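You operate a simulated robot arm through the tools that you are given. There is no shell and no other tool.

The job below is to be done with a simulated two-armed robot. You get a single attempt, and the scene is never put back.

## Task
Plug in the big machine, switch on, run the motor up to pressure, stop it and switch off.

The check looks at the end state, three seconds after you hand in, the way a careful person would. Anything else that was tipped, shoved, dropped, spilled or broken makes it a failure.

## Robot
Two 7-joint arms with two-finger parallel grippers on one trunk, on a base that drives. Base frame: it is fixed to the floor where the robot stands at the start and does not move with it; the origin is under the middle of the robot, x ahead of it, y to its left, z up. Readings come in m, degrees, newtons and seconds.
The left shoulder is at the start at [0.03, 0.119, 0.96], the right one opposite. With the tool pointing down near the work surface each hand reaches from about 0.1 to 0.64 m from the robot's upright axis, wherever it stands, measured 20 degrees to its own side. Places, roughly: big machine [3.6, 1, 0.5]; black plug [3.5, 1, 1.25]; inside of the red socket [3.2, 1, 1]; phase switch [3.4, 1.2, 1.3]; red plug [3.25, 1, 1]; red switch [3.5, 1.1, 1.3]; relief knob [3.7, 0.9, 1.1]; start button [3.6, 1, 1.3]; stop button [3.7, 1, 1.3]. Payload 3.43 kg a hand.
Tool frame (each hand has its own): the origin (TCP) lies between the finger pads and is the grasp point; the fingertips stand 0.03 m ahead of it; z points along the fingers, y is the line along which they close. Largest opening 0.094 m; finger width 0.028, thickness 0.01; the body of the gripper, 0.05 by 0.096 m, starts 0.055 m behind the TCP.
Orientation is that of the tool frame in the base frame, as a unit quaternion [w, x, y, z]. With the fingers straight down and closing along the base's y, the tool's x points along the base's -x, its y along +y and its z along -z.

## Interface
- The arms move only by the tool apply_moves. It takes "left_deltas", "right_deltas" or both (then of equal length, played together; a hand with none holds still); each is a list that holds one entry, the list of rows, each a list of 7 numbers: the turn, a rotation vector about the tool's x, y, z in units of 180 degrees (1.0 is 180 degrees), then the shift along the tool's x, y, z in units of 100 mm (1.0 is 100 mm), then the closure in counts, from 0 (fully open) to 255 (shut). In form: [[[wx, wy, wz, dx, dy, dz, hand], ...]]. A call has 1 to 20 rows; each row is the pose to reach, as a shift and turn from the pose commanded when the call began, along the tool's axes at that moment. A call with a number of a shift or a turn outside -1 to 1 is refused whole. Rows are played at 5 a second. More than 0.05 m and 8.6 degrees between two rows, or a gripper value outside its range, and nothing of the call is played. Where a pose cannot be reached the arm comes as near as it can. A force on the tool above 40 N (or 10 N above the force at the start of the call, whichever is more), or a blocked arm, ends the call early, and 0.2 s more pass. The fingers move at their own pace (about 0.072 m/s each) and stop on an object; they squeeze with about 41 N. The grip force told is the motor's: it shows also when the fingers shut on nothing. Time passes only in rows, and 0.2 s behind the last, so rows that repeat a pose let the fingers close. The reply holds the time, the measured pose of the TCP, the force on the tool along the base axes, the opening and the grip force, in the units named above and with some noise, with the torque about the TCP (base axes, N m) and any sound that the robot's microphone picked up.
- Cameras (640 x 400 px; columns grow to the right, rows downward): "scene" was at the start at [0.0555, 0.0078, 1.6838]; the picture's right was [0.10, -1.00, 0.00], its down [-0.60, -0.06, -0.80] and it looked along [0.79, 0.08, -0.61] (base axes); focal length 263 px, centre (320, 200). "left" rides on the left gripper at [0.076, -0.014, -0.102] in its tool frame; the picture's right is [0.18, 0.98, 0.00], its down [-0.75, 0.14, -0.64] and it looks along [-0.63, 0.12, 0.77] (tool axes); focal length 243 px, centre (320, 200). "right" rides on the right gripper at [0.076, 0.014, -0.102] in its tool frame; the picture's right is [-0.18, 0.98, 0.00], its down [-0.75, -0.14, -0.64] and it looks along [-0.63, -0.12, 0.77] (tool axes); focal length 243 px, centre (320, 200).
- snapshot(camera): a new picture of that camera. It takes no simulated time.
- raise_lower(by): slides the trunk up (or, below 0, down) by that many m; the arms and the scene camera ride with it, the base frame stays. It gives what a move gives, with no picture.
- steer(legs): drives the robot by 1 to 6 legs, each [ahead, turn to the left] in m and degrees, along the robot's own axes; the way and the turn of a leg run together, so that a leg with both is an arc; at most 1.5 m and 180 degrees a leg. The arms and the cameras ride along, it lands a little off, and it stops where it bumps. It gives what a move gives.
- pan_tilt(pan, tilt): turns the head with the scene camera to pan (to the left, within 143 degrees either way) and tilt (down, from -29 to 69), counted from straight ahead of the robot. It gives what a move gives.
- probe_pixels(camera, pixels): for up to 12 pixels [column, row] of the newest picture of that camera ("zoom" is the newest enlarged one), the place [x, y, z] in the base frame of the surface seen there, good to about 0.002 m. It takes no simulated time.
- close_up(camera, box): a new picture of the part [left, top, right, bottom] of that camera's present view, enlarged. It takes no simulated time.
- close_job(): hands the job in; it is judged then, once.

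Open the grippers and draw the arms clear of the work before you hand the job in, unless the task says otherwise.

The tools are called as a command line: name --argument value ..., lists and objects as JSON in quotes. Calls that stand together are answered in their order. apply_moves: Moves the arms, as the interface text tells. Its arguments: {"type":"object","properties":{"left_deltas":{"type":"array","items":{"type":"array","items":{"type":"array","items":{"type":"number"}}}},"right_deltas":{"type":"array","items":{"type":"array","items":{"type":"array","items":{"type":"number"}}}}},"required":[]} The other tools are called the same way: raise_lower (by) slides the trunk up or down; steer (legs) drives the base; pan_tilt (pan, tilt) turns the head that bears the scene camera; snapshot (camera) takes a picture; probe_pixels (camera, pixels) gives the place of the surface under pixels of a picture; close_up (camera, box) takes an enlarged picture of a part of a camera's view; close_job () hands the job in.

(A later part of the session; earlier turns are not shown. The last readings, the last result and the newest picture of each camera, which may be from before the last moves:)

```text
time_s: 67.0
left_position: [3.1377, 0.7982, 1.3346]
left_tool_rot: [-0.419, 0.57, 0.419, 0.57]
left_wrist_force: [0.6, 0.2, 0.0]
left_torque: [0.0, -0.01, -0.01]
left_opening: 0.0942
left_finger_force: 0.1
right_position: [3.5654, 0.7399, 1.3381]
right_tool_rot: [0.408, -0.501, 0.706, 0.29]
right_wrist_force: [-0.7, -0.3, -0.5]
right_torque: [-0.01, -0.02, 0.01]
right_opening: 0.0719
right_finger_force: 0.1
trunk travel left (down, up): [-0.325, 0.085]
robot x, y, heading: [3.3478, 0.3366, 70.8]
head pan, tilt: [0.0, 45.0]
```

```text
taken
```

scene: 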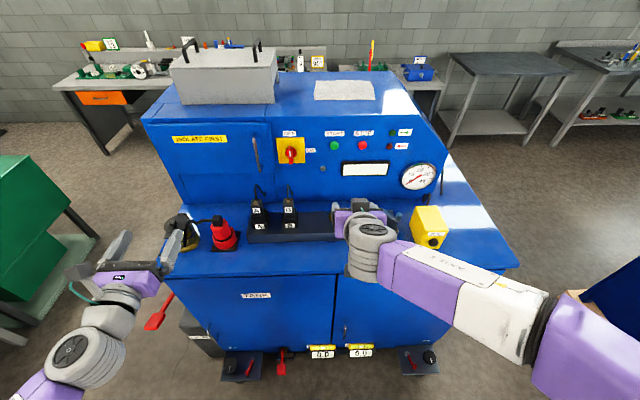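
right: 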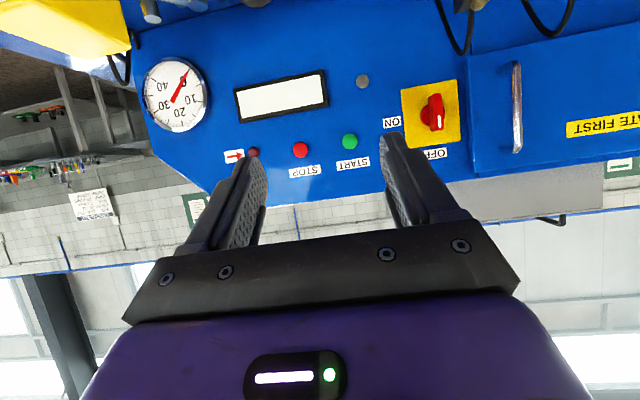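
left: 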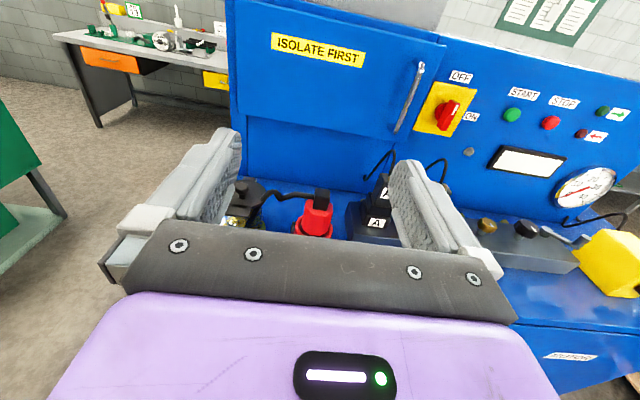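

The right hand is oriented well; the switch shows at right-camera (432,112). I'll move halfway to the pre-grasp point.

apply_moves --right_deltas '[[[0, 0, 0, -0.14, 0.27, 0.3, 60], [0, 0, 0, -0.28, 0.54, 0.6, 60], [0, 0, 0, -0.43, 0.82, 0.91, 60], [0, 0, 0, -0.43, 0.82, 0.91, 60]]]'

snapshot --camera "scene"

snapshot --camera "right"

snapshot --camera "left"

```text
time_s: 68.0
left_position: [3.1379, 0.7978, 1.3333]
left_tool_rot: [-0.418, 0.569, 0.42, 0.57]
left_wrist_force: [-0.2, -0.7, 0.3]
left_torque: [0.02, 0.01, 0.0]
left_opening: 0.094
left_finger_force: 0.2
right_position: [3.5223, 0.8579, 1.331]
right_tool_rot: [0.407, -0.5, 0.707, 0.289]
right_wrist_force: [0.2, -0.3, 1.2]
right_torque: [0.02, 0.02, -0.01]
right_opening: 0.0721
right_finger_force: 0.1
trunk travel left (down, up): [-0.325, 0.085]
robot x, y, heading: [3.3462, 0.3405, 70.8]
head pan, tilt: [0.0, 45.0]
```

```text
taken
```

scene: 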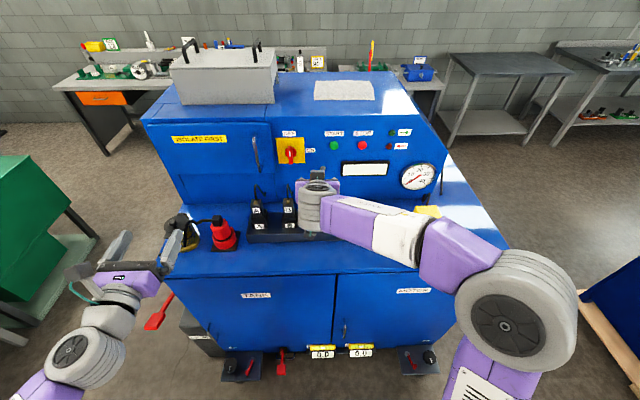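

```text
taken
```

right: 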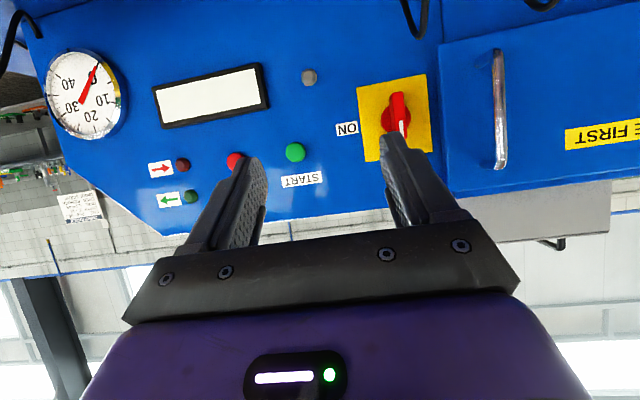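

```text
taken
```

left: 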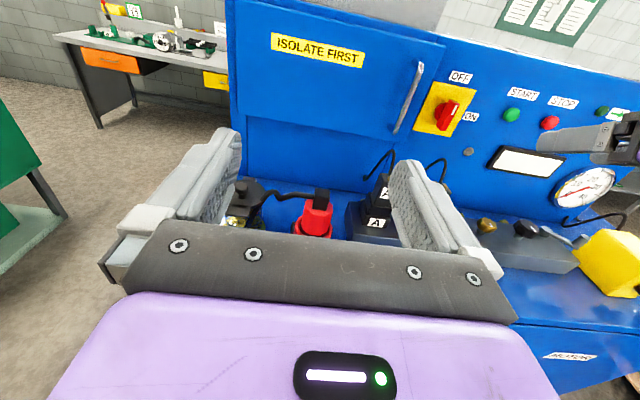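

On track. I'll complete the move to the pre-grasp pose 8 cm short of the bar, including the 2° yaw to match the panel.

apply_moves --right_deltas '[[[-0.003, 0, -0.002, -0.14, 0.27, 0.3, 60], [-0.006, 0, -0.0035, -0.28, 0.54, 0.6, 60], [-0.0092, 0, -0.0053, -0.438, 0.844, 0.942, 60], [-0.0092, 0, -0.0053, -0.438, 0.844, 0.942, 60]]]'

snapshot --camera "right"

close_up --camera "left" --box '[360, 40, 600, 200]'

close_up --camera "scene" --box '[230, 110, 390, 230]'

```text
time_s: 69.0
left_position: [3.1389, 0.7971, 1.3334]
left_tool_rot: [-0.419, 0.57, 0.418, 0.57]
left_wrist_force: [0.5, -0.3, -1.3]
left_torque: [0.01, -0.01, 0.0]
left_opening: 0.0939
left_finger_force: 0.1
right_position: [3.4762, 0.9842, 1.3193]
right_tool_rot: [0.402, -0.513, 0.698, 0.297]
right_wrist_force: [-0.1, -0.2, 0.5]
right_torque: [0.02, 0.01, 0.04]
right_opening: 0.072
right_finger_force: 0.0
trunk travel left (down, up): [-0.325, 0.085]
robot x, y, heading: [3.3476, 0.3428, 70.6]
head pan, tilt: [0.0, 45.0]
```

```text
taken
```

right: 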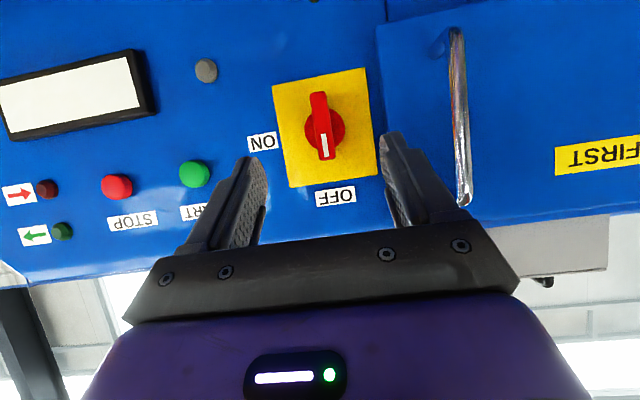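

```text
2.50 times, centred on (480, 120) of left
```

zoom: 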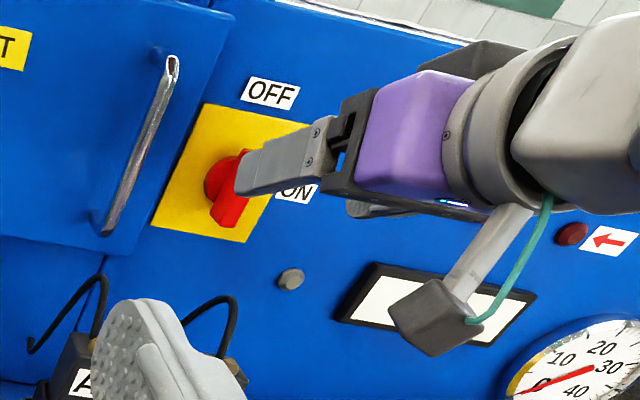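

```text
3.33 times, centred on (310, 170) of scene
```

zoom: 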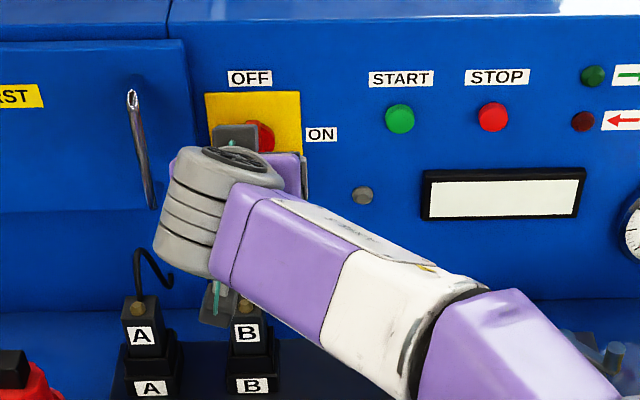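

The bar is centred between the fingers at right-camera (323,125). I'll advance 7.8 cm along the fingers onto the bar.

apply_moves --right_deltas '[[[0, 0, 0, 0, 0, 0.25, 60], [0, 0, 0, -0.01, 0, 0.45, 60], [0, 0, 0, -0.02, -0.01, 0.6, 60], [0, 0, 0, -0.02, -0.01, 0.7, 60], [0, 0, 0, -0.02, -0.01, 0.78, 60], [0, 0, 0, -0.02, -0.01, 0.78, 60]]]'

snapshot --camera "right"

close_up --camera "left" --box '[360, 40, 600, 200]'

```text
time_s: 70.4
left_position: [3.1375, 0.7984, 1.3337]
left_tool_rot: [-0.418, 0.57, 0.419, 0.569]
left_wrist_force: [-1.1, -1.1, 0.1]
left_torque: [-0.01, 0.02, -0.03]
left_opening: 0.0942
left_finger_force: 0.1
right_position: [3.4981, 1.0505, 1.2819]
right_tool_rot: [0.402, -0.513, 0.698, 0.297]
right_wrist_force: [-0.1, -0.9, -0.1]
right_torque: [0.0, 0.01, -0.02]
right_opening: 0.072
right_finger_force: 0.1
trunk travel left (down, up): [-0.325, 0.085]
robot x, y, heading: [3.3451, 0.3392, 70.6]
head pan, tilt: [0.0, 45.0]
```

```text
taken
```

right: 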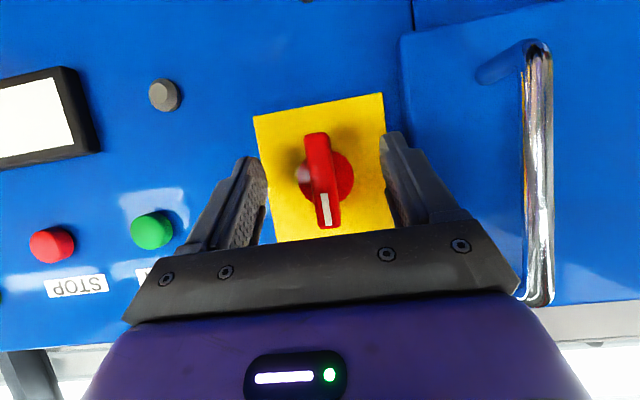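

```text
2.50 times, centred on (480, 120) of left
```

zoom: 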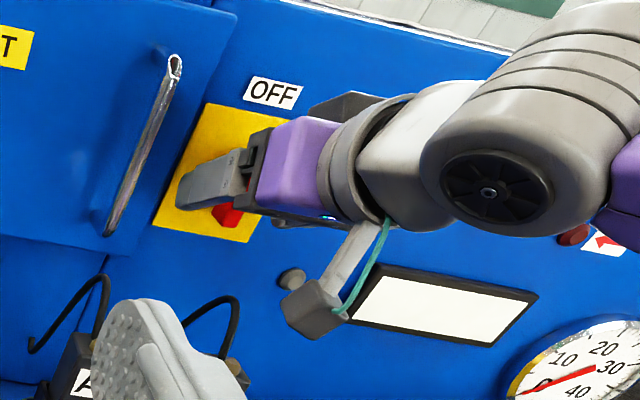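

The bar stands between the pads at (322,180) with no contact force. I'll close the right fingers on it.

apply_moves --right_deltas '[[[0, 0, 0, 0, 0, 0, 150], [0, 0, 0, 0, 0, 0, 255], [0, 0, 0, 0, 0, 0, 255], [0, 0, 0, 0, 0, 0, 255], [0, 0, 0, 0, 0, 0, 255]]]'

snapshot --camera "right"

```text
time_s: 71.6
left_position: [3.1383, 0.7969, 1.3349]
left_tool_rot: [-0.419, 0.57, 0.419, 0.57]
left_wrist_force: [-0.3, 0.0, 0.0]
left_torque: [-0.02, -0.02, 0.01]
left_opening: 0.0939
left_finger_force: 0.1
right_position: [3.4968, 1.051, 1.2818]
right_tool_rot: [0.403, -0.513, 0.698, 0.296]
right_wrist_force: [-3.7, -9.5, -1.7]
right_torque: [-0.2, 0.06, -0.23]
right_opening: 0.014
right_finger_force: 45.0
trunk travel left (down, up): [-0.325, 0.085]
robot x, y, heading: [3.3471, 0.3369, 70.7]
head pan, tilt: [0.0, 45.0]
```

```text
taken
```

right: 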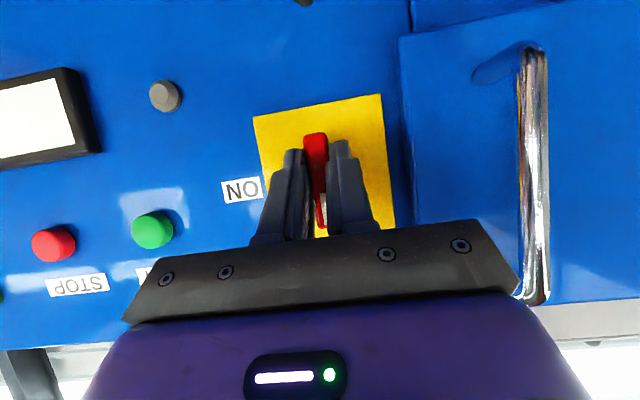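

The bar is gripped (opening 0.014) and the TCP lies on the switch axis. I'll turn clockwise about the panel normal, first by 48° to watch the forces.

apply_moves --right_deltas '[[[-0.0167, 0, 0.0289, 0, 0, 0, 255], [-0.0333, 0, 0.0577, 0, 0, 0, 255], [-0.05, 0, 0.0866, 0, 0, 0, 255], [-0.0667, 0, 0.1155, 0, 0, 0, 255], [-0.0833, 0, 0.1443, 0, 0, 0, 255], [-0.1, 0, 0.1732, 0, 0, 0, 255], [-0.1167, 0, 0.2021, 0, 0, 0, 255], [-0.1333, 0, 0.2309, 0, 0, 0, 255]]]'

snapshot --camera "right"

snapshot --camera "left"

```text
time_s: 73.4
left_position: [3.1373, 0.7976, 1.3333]
left_tool_rot: [-0.419, 0.57, 0.419, 0.569]
left_wrist_force: [-0.5, -0.1, -0.1]
left_torque: [-0.02, -0.01, 0.01]
left_opening: 0.094
left_finger_force: 0.0
right_position: [3.4969, 1.0513, 1.2812]
right_tool_rot: [0.158, -0.305, 0.759, 0.553]
right_wrist_force: [-3.6, -16.2, -12.1]
right_torque: [0.04, -0.04, 0.03]
right_opening: 0.0138
right_finger_force: 45.0
trunk travel left (down, up): [-0.325, 0.085]
robot x, y, heading: [3.3419, 0.3393, 70.6]
head pan, tilt: [0.0, 45.0]
```

```text
taken
```

right: 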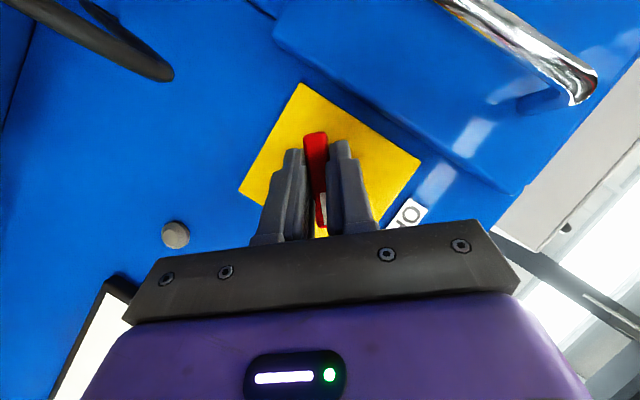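

```text
taken
```

left: 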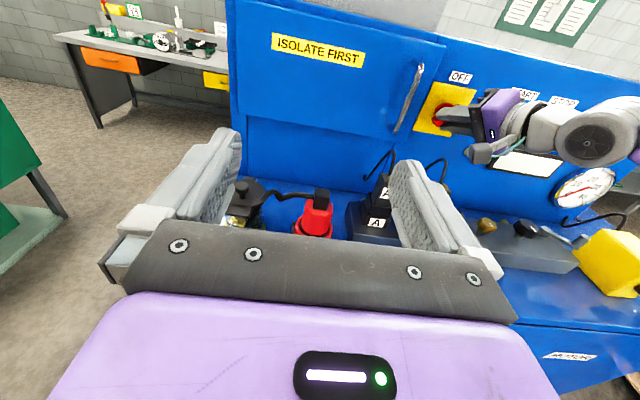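

The bar turns with the hand with forces under 17 N. I'll continue the remaining 42°.

apply_moves --right_deltas '[[[-0.0167, 0, 0.0289, 0, 0, 0, 255], [-0.0333, 0, 0.0577, 0, 0, 0, 255], [-0.05, 0, 0.0866, 0, 0, 0, 255], [-0.0667, 0, 0.1155, 0, 0, 0, 255], [-0.0833, 0, 0.1443, 0, 0, 0, 255], [-0.1, 0, 0.1732, 0, 0, 0, 255], [-0.1167, 0, 0.2021, 0, 0, 0, 255], [-0.1167, 0, 0.2021, 0, 0, 0, 255]]]'

snapshot --camera "right"

snapshot --camera "left"

snapshot --camera "scene"

```text
time_s: 75.2
left_position: [3.1391, 0.7968, 1.3358]
left_tool_rot: [-0.42, 0.57, 0.419, 0.569]
left_wrist_force: [0.5, 0.0, 0.1]
left_torque: [0.0, -0.01, -0.03]
left_opening: 0.094
left_finger_force: 0.1
right_position: [3.4979, 1.049, 1.2797]
right_tool_rot: [-0.078, -0.078, 0.704, 0.701]
right_wrist_force: [2.2, -19.9, -20.1]
right_torque: [0.2, -0.14, -0.09]
right_opening: 0.0139
right_finger_force: 45.0
trunk travel left (down, up): [-0.325, 0.085]
robot x, y, heading: [3.3435, 0.3378, 70.6]
head pan, tilt: [0.0, 45.0]
```

```text
taken
```

right: 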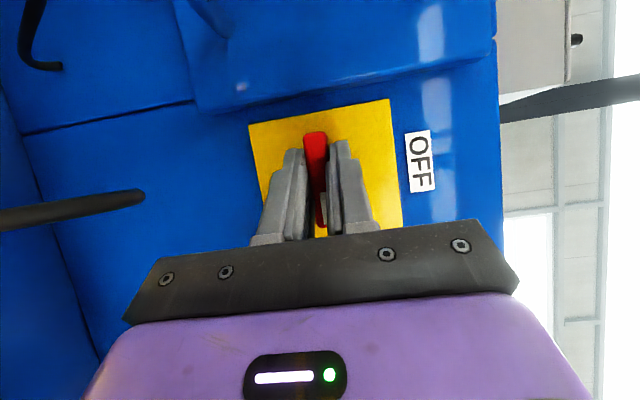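

```text
taken
```

left: 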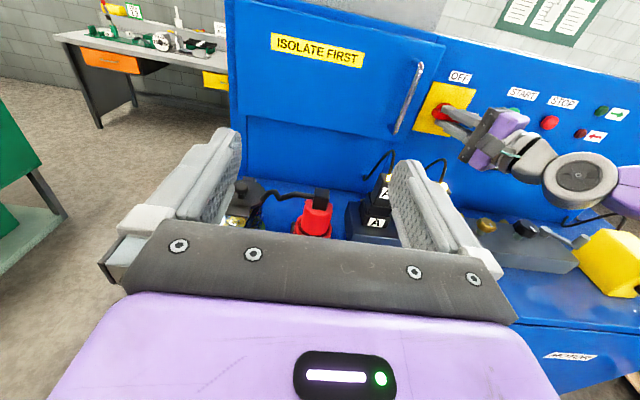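

```text
taken
```

scene: 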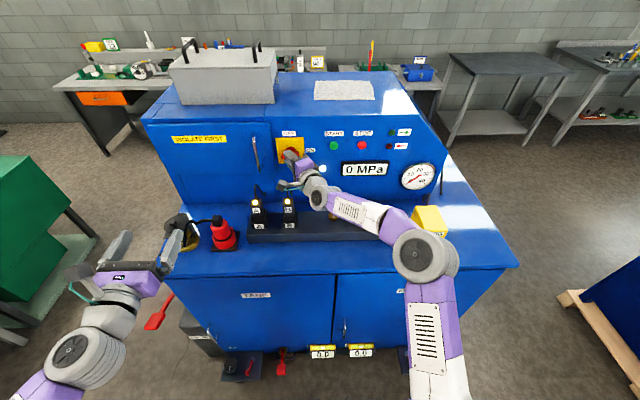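

The machine is powered: the display reads "0 MPa" and the lamps are lit. I'll open the right fingers and back off along the tool axis.

apply_moves --right_deltas '[[[0, 0, 0, 0, 0, 0, 200], [0, 0, 0, 0, 0, 0, 100], [0, 0, 0, 0, 0, 0, 80], [0, 0, 0, 0, 0, -0.3, 80], [0, 0, 0, 0, 0, -0.6, 80], [0, 0, 0, 0, 0, -0.9, 80], [0, 0, 0, 0, 0, -0.9, 80]]]'

snapshot --camera "right"

snapshot --camera "left"

snapshot --camera "scene"

```text
time_s: 76.8
left_position: [3.1376, 0.7996, 1.3345]
left_tool_rot: [-0.418, 0.57, 0.418, 0.57]
left_wrist_force: [0.9, -0.1, 0.1]
left_torque: [-0.01, 0.01, -0.01]
left_opening: 0.094
left_finger_force: 0.2
right_position: [3.5172, 0.9646, 1.2813]
right_tool_rot: [-0.078, -0.077, 0.703, 0.703]
right_wrist_force: [0.2, -0.3, -1.4]
right_torque: [0.04, 0.02, -0.03]
right_opening: 0.0643
right_finger_force: 0.0
trunk travel left (down, up): [-0.325, 0.085]
robot x, y, heading: [3.3466, 0.3381, 71.2]
head pan, tilt: [0.0, 45.0]
```

```text
taken
```

right: 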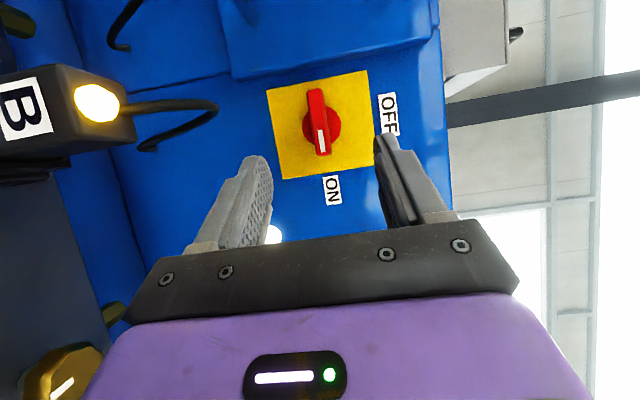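

```text
taken
```

left: 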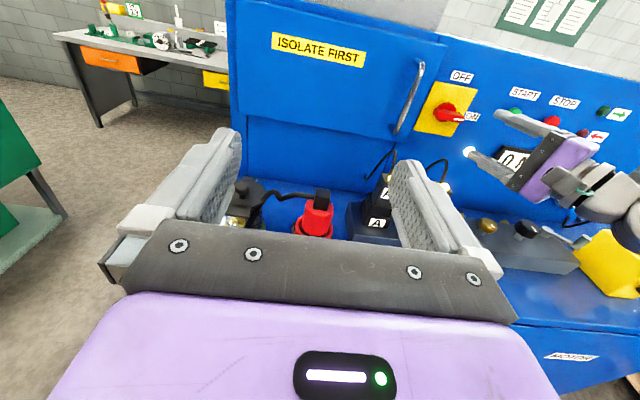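

```text
taken
```

scene: 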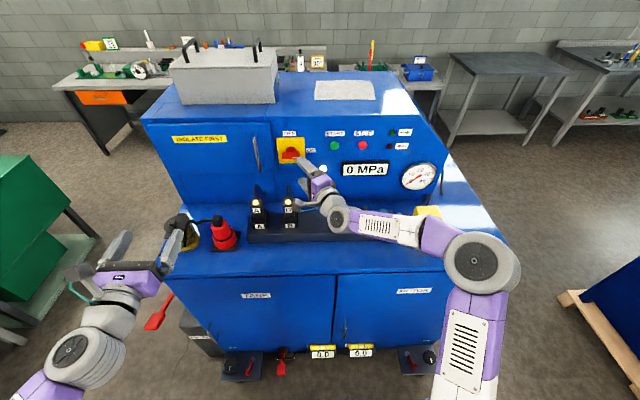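

The switch is at ON. I'll zoom on the arrow lamps and display before starting the motor.

close_up --camera "scene" --box '[310, 120, 450, 200]'

close_up --camera "scene" --box '[240, 120, 340, 240]'

```text
4.57 times, centred on (380, 160) of scene
```

zoom: 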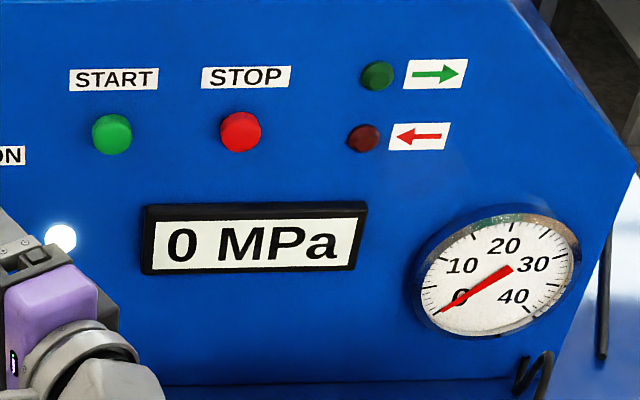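

```text
3.33 times, centred on (290, 180) of scene
```

zoom: 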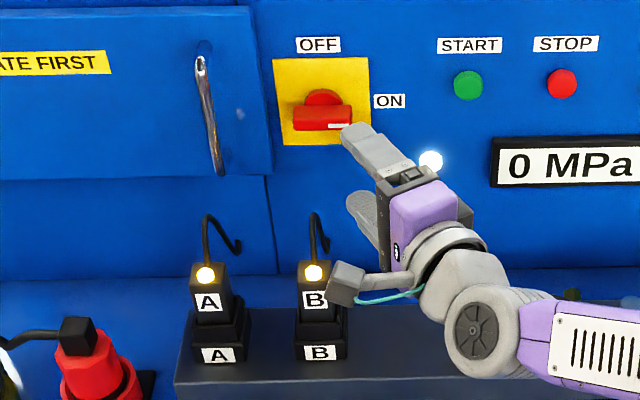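

Display 0 MPa, lamps dark. I'll square the right hand to the panel with fingers shut and place it 6 cm in front of START.

apply_moves --right_deltas '[[[0, -0.0333, 0, -0.18, 0.05, -0.31, 120], [0, -0.0667, 0, -0.36, 0.1, -0.31, 255], [0, -0.1, 0, -0.55, 0.15, -0.31, 255], [0, -0.1333, 0, -0.75, 0.2, -0.31, 255], [0, -0.1667, 0, -0.926, 0.217, -0.311, 255], [0, -0.1667, 0, -0.926, 0.217, -0.311, 255], [0, -0.1667, 0, -0.926, 0.217, -0.311, 255]]]'

snapshot --camera "right"

snapshot --camera "scene"

close_up --camera "left" --box '[440, 50, 640, 250]'

```text
time_s: 78.4
left_position: [3.1376, 0.7992, 1.3346]
left_tool_rot: [-0.418, 0.57, 0.419, 0.57]
left_wrist_force: [0.1, -1.0, 0.2]
left_torque: [0.01, 0.01, 0.02]
left_opening: 0.0939
left_finger_force: 0.0
right_position: [3.6136, 0.9541, 1.3048]
right_tool_rot: [0.107, 0.108, 0.7, 0.698]
right_wrist_force: [-0.1, 0.2, 0.4]
right_torque: [0.02, 0.03, 0.03]
right_opening: 0.0001
right_finger_force: 33.3
trunk travel left (down, up): [-0.325, 0.085]
robot x, y, heading: [3.3455, 0.3365, 70.6]
head pan, tilt: [0.0, 45.0]
```

```text
taken
```

right: 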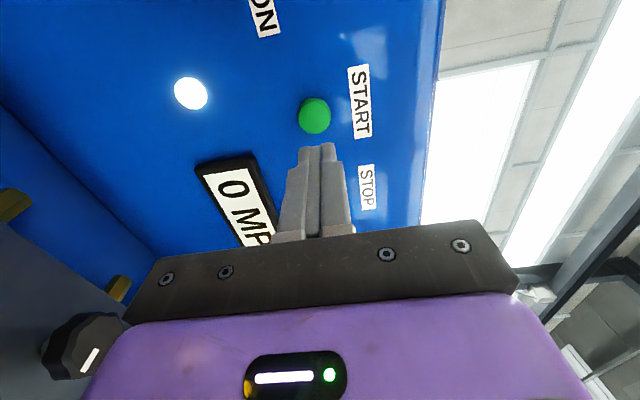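

```text
taken
```

scene: 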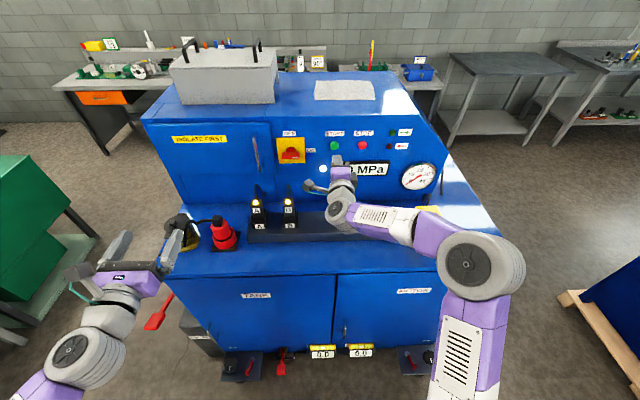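

```text
2.00 times, centred on (540, 150) of left
```

zoom: 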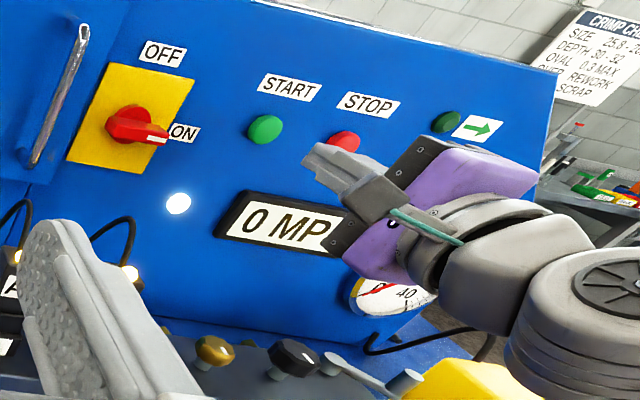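

The START button is dead ahead at right-camera (314,116), about 6 cm beyond the tips. I'll press it gently and pull back a little in the same call.

apply_moves --right_deltas '[[[0, 0, 0, 0, 0, 0.3, 255], [0, 0, 0, 0, 0, 0.5, 255], [0, 0, 0, 0, 0, 0.59, 255], [0, 0, 0, 0, 0, 0.63, 255], [0, 0, 0, 0, 0, 0.66, 255]]]'

snapshot --camera "scene"

snapshot --camera "right"

```text
time_s: 79.6
left_position: [3.1372, 0.7993, 1.3343]
left_tool_rot: [-0.419, 0.57, 0.419, 0.569]
left_wrist_force: [0.1, 0.0, 0.7]
left_torque: [-0.01, -0.03, -0.02]
left_opening: 0.0939
left_finger_force: 0.2
right_position: [3.6325, 1.0167, 1.3037]
right_tool_rot: [0.107, 0.106, 0.699, 0.698]
right_wrist_force: [-0.5, -2.5, -1.6]
right_torque: [-0.03, 0.03, -0.04]
right_opening: 0.0001
right_finger_force: 32.8
trunk travel left (down, up): [-0.325, 0.085]
robot x, y, heading: [3.3457, 0.3389, 70.8]
head pan, tilt: [0.0, 45.0]
heard: click
```

```text
taken
```

scene: 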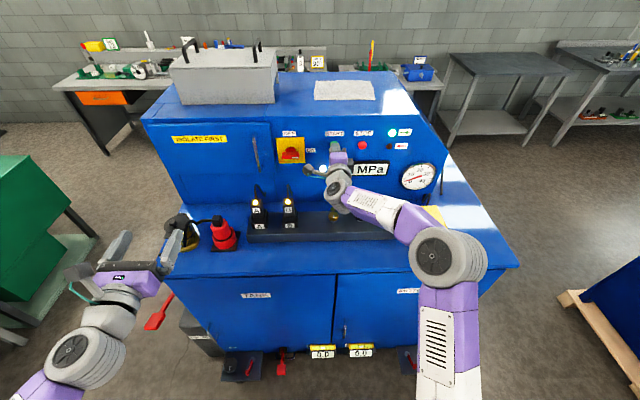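

```text
taken
```

right: 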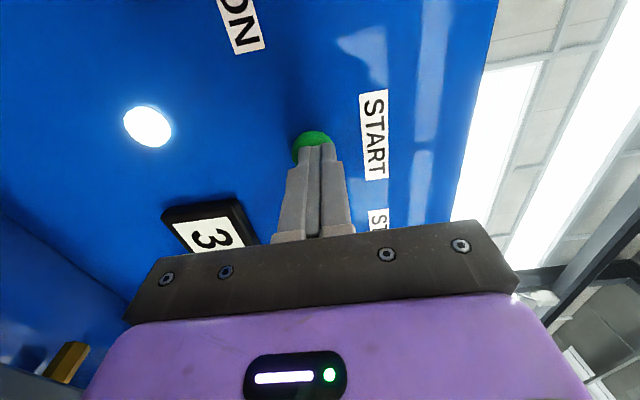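

A click, the green arrow is lit and the display shows 3 MPa, so the rotation is right. I'll back off 2.5 cm and move in front of STOP while watching the pressure.

apply_moves --right_deltas '[[[0, 0, 0, 0, 0, -0.3, 255], [0, 0, 0, -0.44, 0, -0.3, 255], [0, 0, 0, -0.88, 0, -0.3, 255]]]'

close_up --camera "scene" --box '[310, 120, 450, 200]'

close_up --camera "left" --box '[440, 50, 640, 250]'

snapshot --camera "right"

```text
time_s: 80.4
left_position: [3.1376, 0.7982, 1.3347]
left_tool_rot: [-0.419, 0.57, 0.419, 0.57]
left_wrist_force: [0.2, -0.2, -0.4]
left_torque: [-0.02, 0.01, 0.04]
left_opening: 0.0942
left_finger_force: 0.1
right_position: [3.7083, 0.9611, 1.3054]
right_tool_rot: [0.106, 0.106, 0.699, 0.699]
right_wrist_force: [-0.1, 0.0, -0.1]
right_torque: [-0.04, 0.02, 0.01]
right_opening: 0.0
right_finger_force: 32.6
trunk travel left (down, up): [-0.325, 0.085]
robot x, y, heading: [3.3447, 0.3392, 70.6]
head pan, tilt: [0.0, 45.0]
```

```text
4.57 times, centred on (380, 160) of scene
```

zoom: 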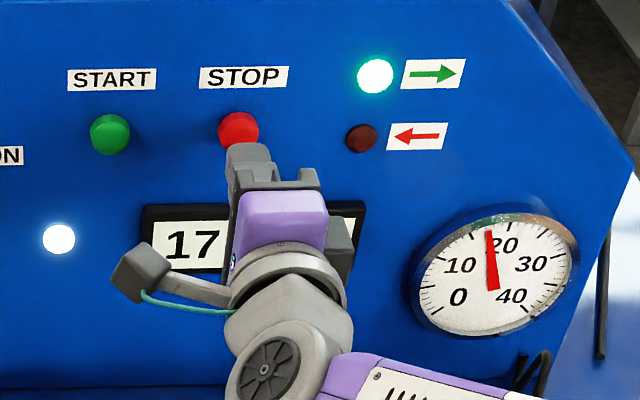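

```text
2.00 times, centred on (540, 150) of left
```

zoom: 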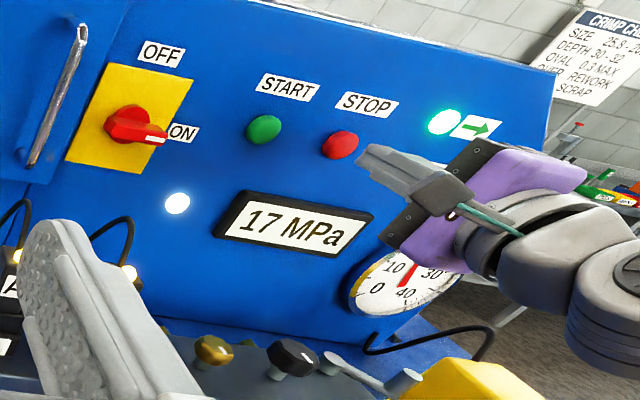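

```text
taken
```

right: 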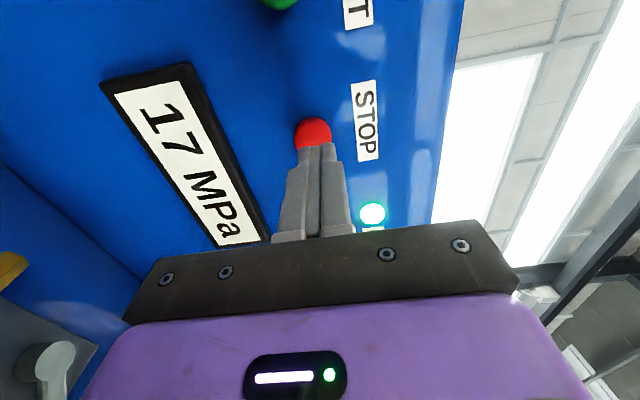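

Pressure is 17 MPa and rising. Before any more time passes I'll inspect the gauge for any marked working limit.

close_up --camera "scene" --box '[395, 155, 445, 200]'

close_up --camera "scene" --box '[300, 330, 380, 370]'

close_up --camera "scene" --box '[330, 195, 450, 250]'

```text
8.89 times, centred on (420, 178) of scene
```

zoom: 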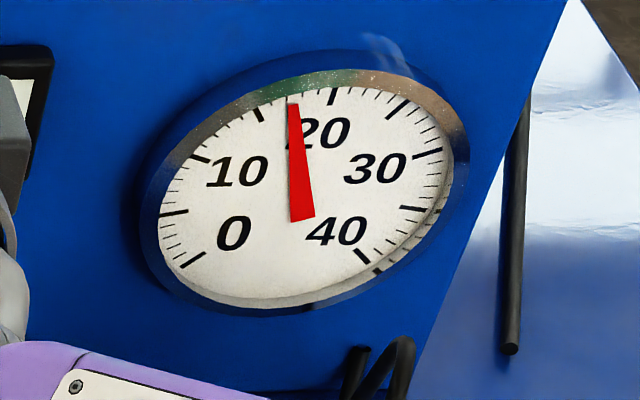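

```text
8.00 times, centred on (340, 350) of scene
```

zoom: 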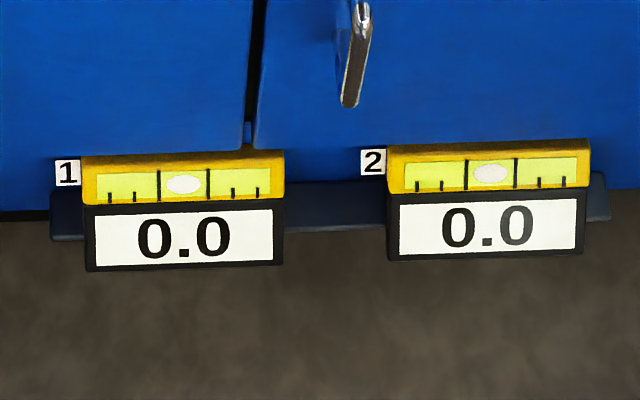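

```text
5.33 times, centred on (390, 222) of scene
```

zoom: 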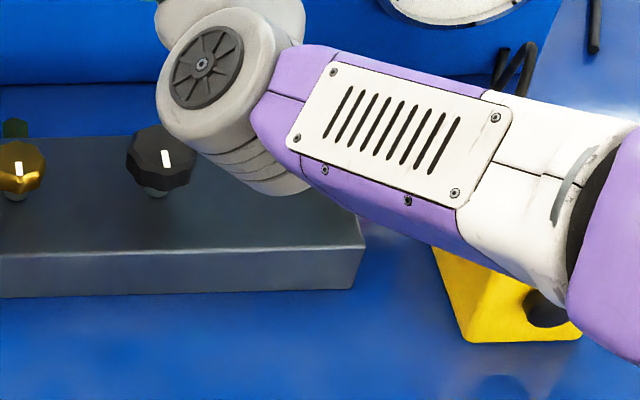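

No limit is marked. I'll let 0.4 s pass with a single row, edging 1 cm closer to STOP without touching it, then read the pressure again.

apply_moves --right_deltas '[[[0, 0, 0, 0, 0, 0.1, 255]]]'

close_up --camera "left" --box '[440, 50, 640, 250]'

close_up --camera "scene" --box '[310, 120, 450, 200]'

```text
time_s: 80.8
left_position: [3.1383, 0.7998, 1.3338]
left_tool_rot: [-0.418, 0.571, 0.418, 0.57]
left_wrist_force: [0.5, 0.2, 1.0]
left_torque: [-0.02, 0.02, 0.01]
left_opening: 0.0939
left_finger_force: 0.0
right_position: [3.711, 0.9711, 1.3046]
right_tool_rot: [0.107, 0.108, 0.699, 0.699]
right_wrist_force: [0.2, -0.7, -0.4]
right_torque: [0.0, 0.0, 0.01]
right_opening: 0.0
right_finger_force: 33.4
trunk travel left (down, up): [-0.325, 0.085]
robot x, y, heading: [3.3482, 0.3393, 70.7]
head pan, tilt: [0.0, 45.0]
```

```text
2.00 times, centred on (540, 150) of left
```

zoom: 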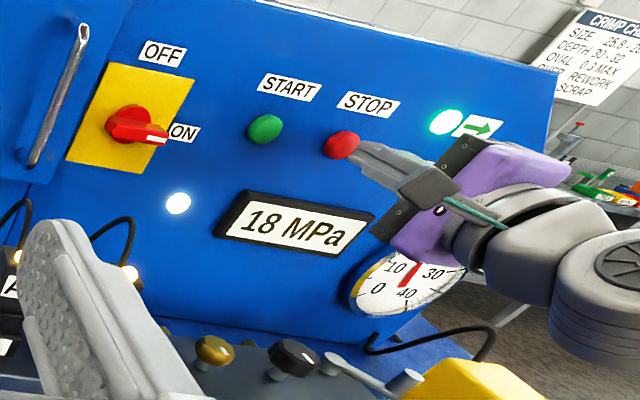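

```text
4.57 times, centred on (380, 160) of scene
```

zoom: 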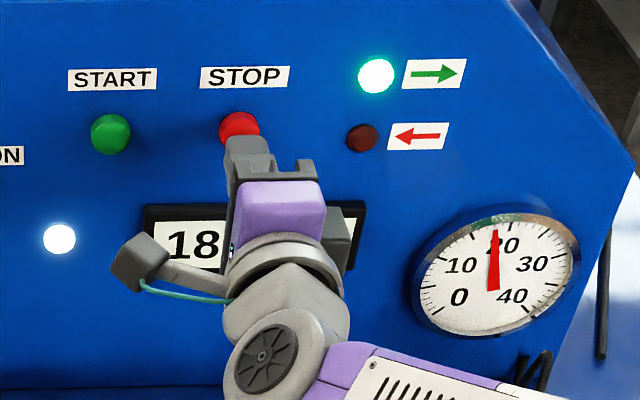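

It's levelling off at 18 MPa, with the relief holding. I'll wait a moment to confirm it is steady.

apply_moves --right_deltas '[[[0, 0, 0, 0, 0, 0, 255], [0, 0, 0, 0, 0, 0, 255], [0, 0, 0, 0, 0, 0, 255], [0, 0, 0, 0, 0, 0, 255]]]'

close_up --camera "left" --box '[440, 50, 640, 250]'

snapshot --camera "right"

```text
time_s: 81.8
left_position: [3.1376, 0.7979, 1.334]
left_tool_rot: [-0.418, 0.57, 0.418, 0.571]
left_wrist_force: [-0.1, 0.3, -0.8]
left_torque: [-0.02, 0.0, 0.01]
left_opening: 0.0938
left_finger_force: 0.0
right_position: [3.7103, 0.9719, 1.3048]
right_tool_rot: [0.107, 0.107, 0.698, 0.699]
right_wrist_force: [1.1, -0.4, 0.1]
right_torque: [0.0, 0.0, 0.01]
right_opening: 0.0001
right_finger_force: 33.6
trunk travel left (down, up): [-0.325, 0.085]
robot x, y, heading: [3.3414, 0.3341, 70.5]
head pan, tilt: [0.0, 45.0]
```

```text
2.00 times, centred on (540, 150) of left
```

zoom: 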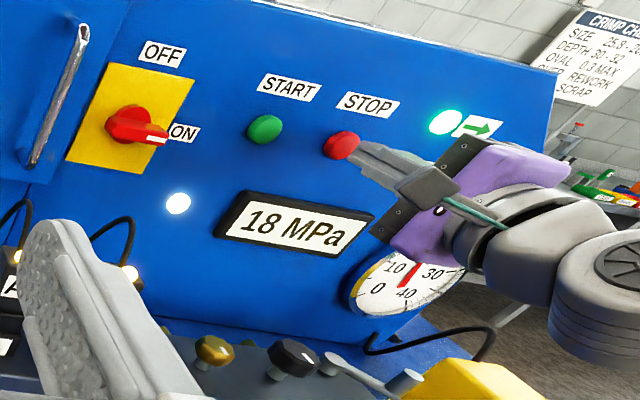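

```text
taken
```

right: 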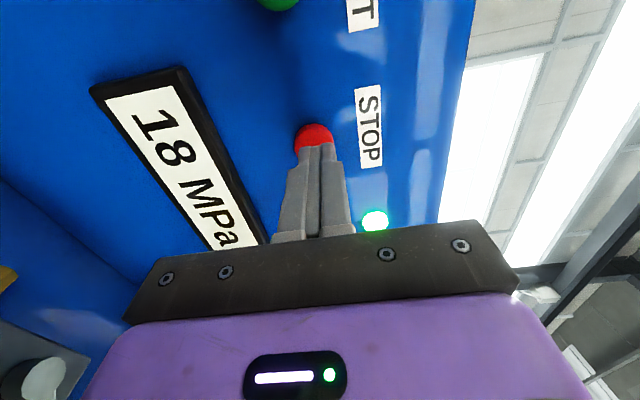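

It holds steady at 18 MPa, so the machine is up to pressure. Now I press STOP, which is centred ahead at right-camera (314,138).

apply_moves --right_deltas '[[[0, 0, 0, 0, 0, 0.08, 255], [0, 0, 0, 0, 0, 0.14, 255], [0, 0, 0, 0, 0, 0.18, 255], [0, 0, 0, 0, 0, 0.2, 255], [0, 0, 0, 0, 0, 0.21, 255]]]'

close_up --camera "left" --box '[440, 50, 640, 250]'

snapshot --camera "right"

```text
time_s: 83.0
left_position: [3.1389, 0.7989, 1.3342]
left_tool_rot: [-0.418, 0.57, 0.418, 0.57]
left_wrist_force: [0.7, 0.1, 0.0]
left_torque: [-0.02, 0.02, 0.0]
left_opening: 0.0939
left_finger_force: 0.1
right_position: [3.718, 0.9908, 1.3038]
right_tool_rot: [0.106, 0.108, 0.699, 0.699]
right_wrist_force: [-0.1, -3.9, 1.7]
right_torque: [0.0, -0.08, -0.04]
right_opening: 0.0
right_finger_force: 33.7
trunk travel left (down, up): [-0.325, 0.085]
robot x, y, heading: [3.3456, 0.3389, 70.6]
head pan, tilt: [0.0, 45.0]
heard: click
```

```text
2.00 times, centred on (540, 150) of left
```

zoom: 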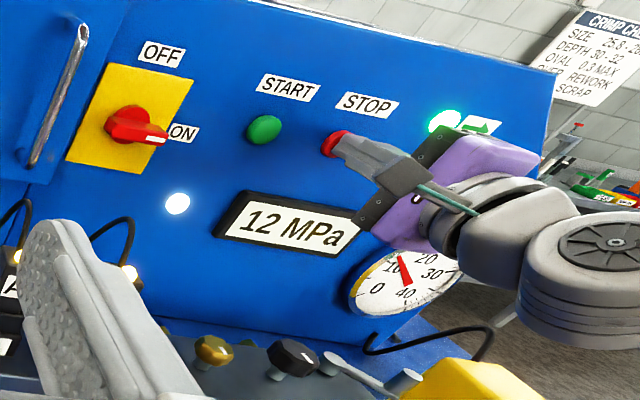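

```text
taken
```

right: 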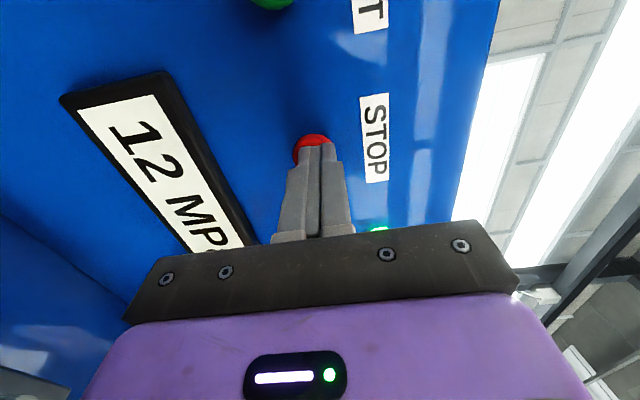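

STOP clicked and the pressure is falling (12 MPa). I'll back off and travel left toward the main switch.

apply_moves --right_deltas '[[[0, 0, 0, 0, 0, -0.4, 255], [0, 0, 0, 0.3, 0, -0.6, 255], [0, 0, 0, 0.6, -0.1, -0.8, 255], [0, 0, 0, 0.9, -0.2, -0.85, 255], [0, 0, 0, 0.9, -0.2, -0.85, 255]]]'

close_up --camera "left" --box '[440, 50, 640, 250]'

close_up --camera "scene" --box '[310, 120, 450, 200]'

```text
time_s: 84.2
left_position: [3.1379, 0.7977, 1.3349]
left_tool_rot: [-0.419, 0.569, 0.419, 0.57]
left_wrist_force: [-0.7, 0.1, 0.0]
left_torque: [-0.01, -0.02, 0.01]
left_opening: 0.094
left_finger_force: 0.0
right_position: [3.6093, 0.9348, 1.2846]
right_tool_rot: [0.107, 0.107, 0.699, 0.698]
right_wrist_force: [0.9, 0.9, 0.2]
right_torque: [0.01, -0.02, 0.0]
right_opening: 0.0
right_finger_force: 32.5
trunk travel left (down, up): [-0.325, 0.085]
robot x, y, heading: [3.3445, 0.3392, 70.5]
head pan, tilt: [0.0, 45.0]
```

```text
2.00 times, centred on (540, 150) of left
```

zoom: 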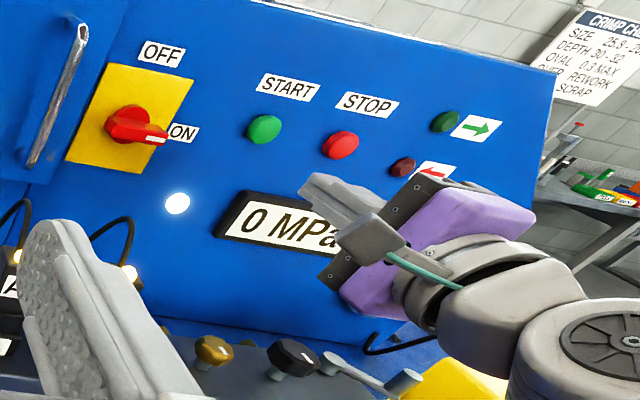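

```text
4.57 times, centred on (380, 160) of scene
```

zoom: 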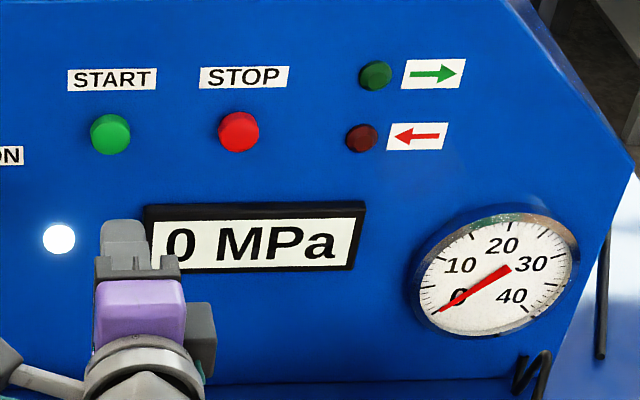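

The motor is stopped, pressure 0 MPa, both arrows dark. I'll return to the switch approach pose I backed out through, opening the fingers.

apply_moves --right_deltas '[[[0, 0.0333, 0, 0.2, 0, 0, 255], [0, 0.0667, 0, 0.4, 0, 0, 200], [0, 0.1, 0, 0.6, 0, 0, 120], [0, 0.1333, 0, 0.8, -0.03, 0, 80], [0, 0.1667, 0, 0.968, -0.03, 0, 80], [0, 0.1667, 0, 0.968, -0.03, 0, 80]]]'

snapshot --camera "right"

close_up --camera "left" --box '[360, 40, 600, 200]'

probe_pixels --camera "right" --pixels '[[315, 100], [320, 130], [322, 150], [310, 115], [328, 115], [318, 120]]'

```text
time_s: 85.6
left_position: [3.1364, 0.7977, 1.3345]
left_tool_rot: [-0.419, 0.57, 0.419, 0.57]
left_wrist_force: [0.2, 0.4, 1.0]
left_torque: [-0.02, -0.01, 0.01]
left_opening: 0.094
left_finger_force: 0.0
right_position: [3.5141, 0.966, 1.2787]
right_tool_rot: [-0.079, -0.078, 0.703, 0.703]
right_wrist_force: [0.2, -0.7, 0.6]
right_torque: [-0.02, -0.03, 0.0]
right_opening: 0.0645
right_finger_force: 0.1
trunk travel left (down, up): [-0.325, 0.085]
robot x, y, heading: [3.3456, 0.3396, 70.7]
head pan, tilt: [0.0, 45.0]
```

```text
taken
```

right: 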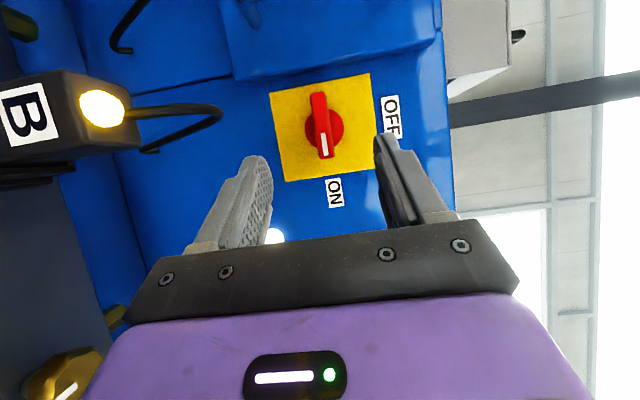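

```text
2.50 times, centred on (480, 120) of left
```

zoom: 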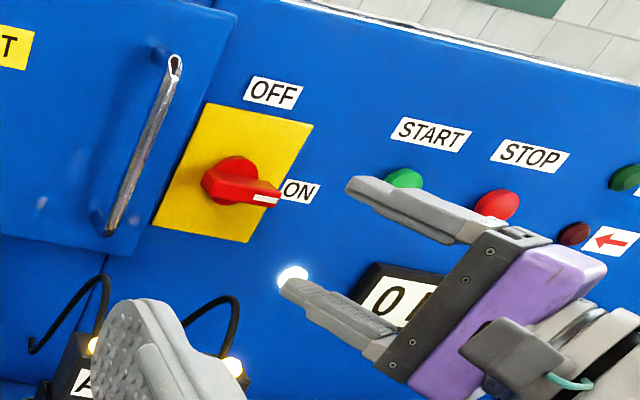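

```text
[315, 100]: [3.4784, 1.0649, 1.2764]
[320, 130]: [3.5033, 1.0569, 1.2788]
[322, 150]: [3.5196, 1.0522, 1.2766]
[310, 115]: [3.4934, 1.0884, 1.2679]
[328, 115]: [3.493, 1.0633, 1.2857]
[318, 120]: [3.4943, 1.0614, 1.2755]
```

The switch bar is centred between the open fingers at right-camera (322,125), bar front centre ≈ (3.500,1.0585,1.279). I'll advance 8.4 cm and close on it.

apply_moves --right_deltas '[[[0, 0, 0, 0, 0.01, 0.3, 80], [0, 0, 0, -0.01, 0.01, 0.55, 80], [0, 0, 0, -0.015, 0.01, 0.7, 80], [0, 0, 0, -0.015, 0.01, 0.8, 80], [0, 0, 0, -0.015, 0.01, 0.842, 80], [0, 0, 0, -0.015, 0.01, 0.842, 80]]]'

snapshot --camera "right"

```text
time_s: 87.0
left_position: [3.1372, 0.7987, 1.3337]
left_tool_rot: [-0.419, 0.57, 0.418, 0.57]
left_wrist_force: [0.6, 0.0, 0.0]
left_torque: [0.03, -0.01, -0.03]
left_opening: 0.0941
left_finger_force: 0.1
right_position: [3.4976, 1.0483, 1.2811]
right_tool_rot: [-0.079, -0.078, 0.703, 0.703]
right_wrist_force: [0.2, -0.3, 0.5]
right_torque: [-0.01, 0.04, 0.03]
right_opening: 0.0645
right_finger_force: 0.2
trunk travel left (down, up): [-0.325, 0.085]
robot x, y, heading: [3.3422, 0.3365, 70.8]
head pan, tilt: [0.0, 45.0]
```

```text
taken
```

right: 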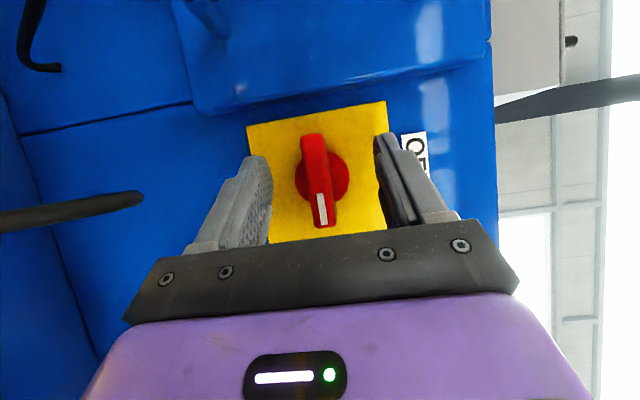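

The bar is between the pads at (318,180) with no contact. I'll close the fingers.

apply_moves --right_deltas '[[[0, 0, 0, 0, 0, 0, 180], [0, 0, 0, 0, 0, 0, 255], [0, 0, 0, 0, 0, 0, 255], [0, 0, 0, 0, 0, 0, 255]]]'

snapshot --camera "right"

```text
time_s: 88.0
left_position: [3.1378, 0.7997, 1.3342]
left_tool_rot: [-0.419, 0.57, 0.419, 0.569]
left_wrist_force: [1.2, -0.5, 0.6]
left_torque: [0.03, 0.01, 0.01]
left_opening: 0.0941
left_finger_force: 0.0
right_position: [3.4974, 1.0482, 1.28]
right_tool_rot: [-0.079, -0.078, 0.704, 0.702]
right_wrist_force: [-0.2, -4.1, -10.0]
right_torque: [0.2, -0.1, -0.38]
right_opening: 0.0139
right_finger_force: 45.5
trunk travel left (down, up): [-0.325, 0.085]
robot x, y, heading: [3.3443, 0.3389, 70.8]
head pan, tilt: [0.0, 45.0]
```

```text
taken
```

right: 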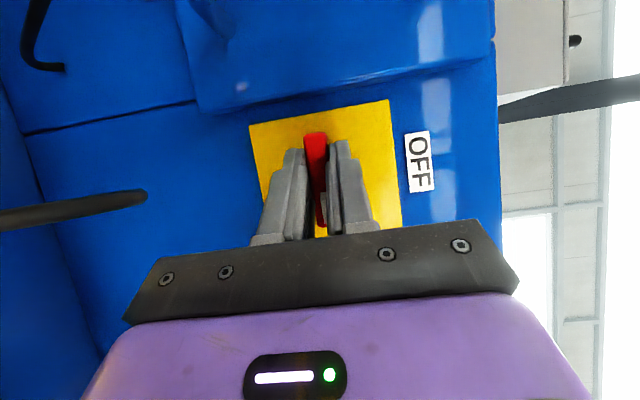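

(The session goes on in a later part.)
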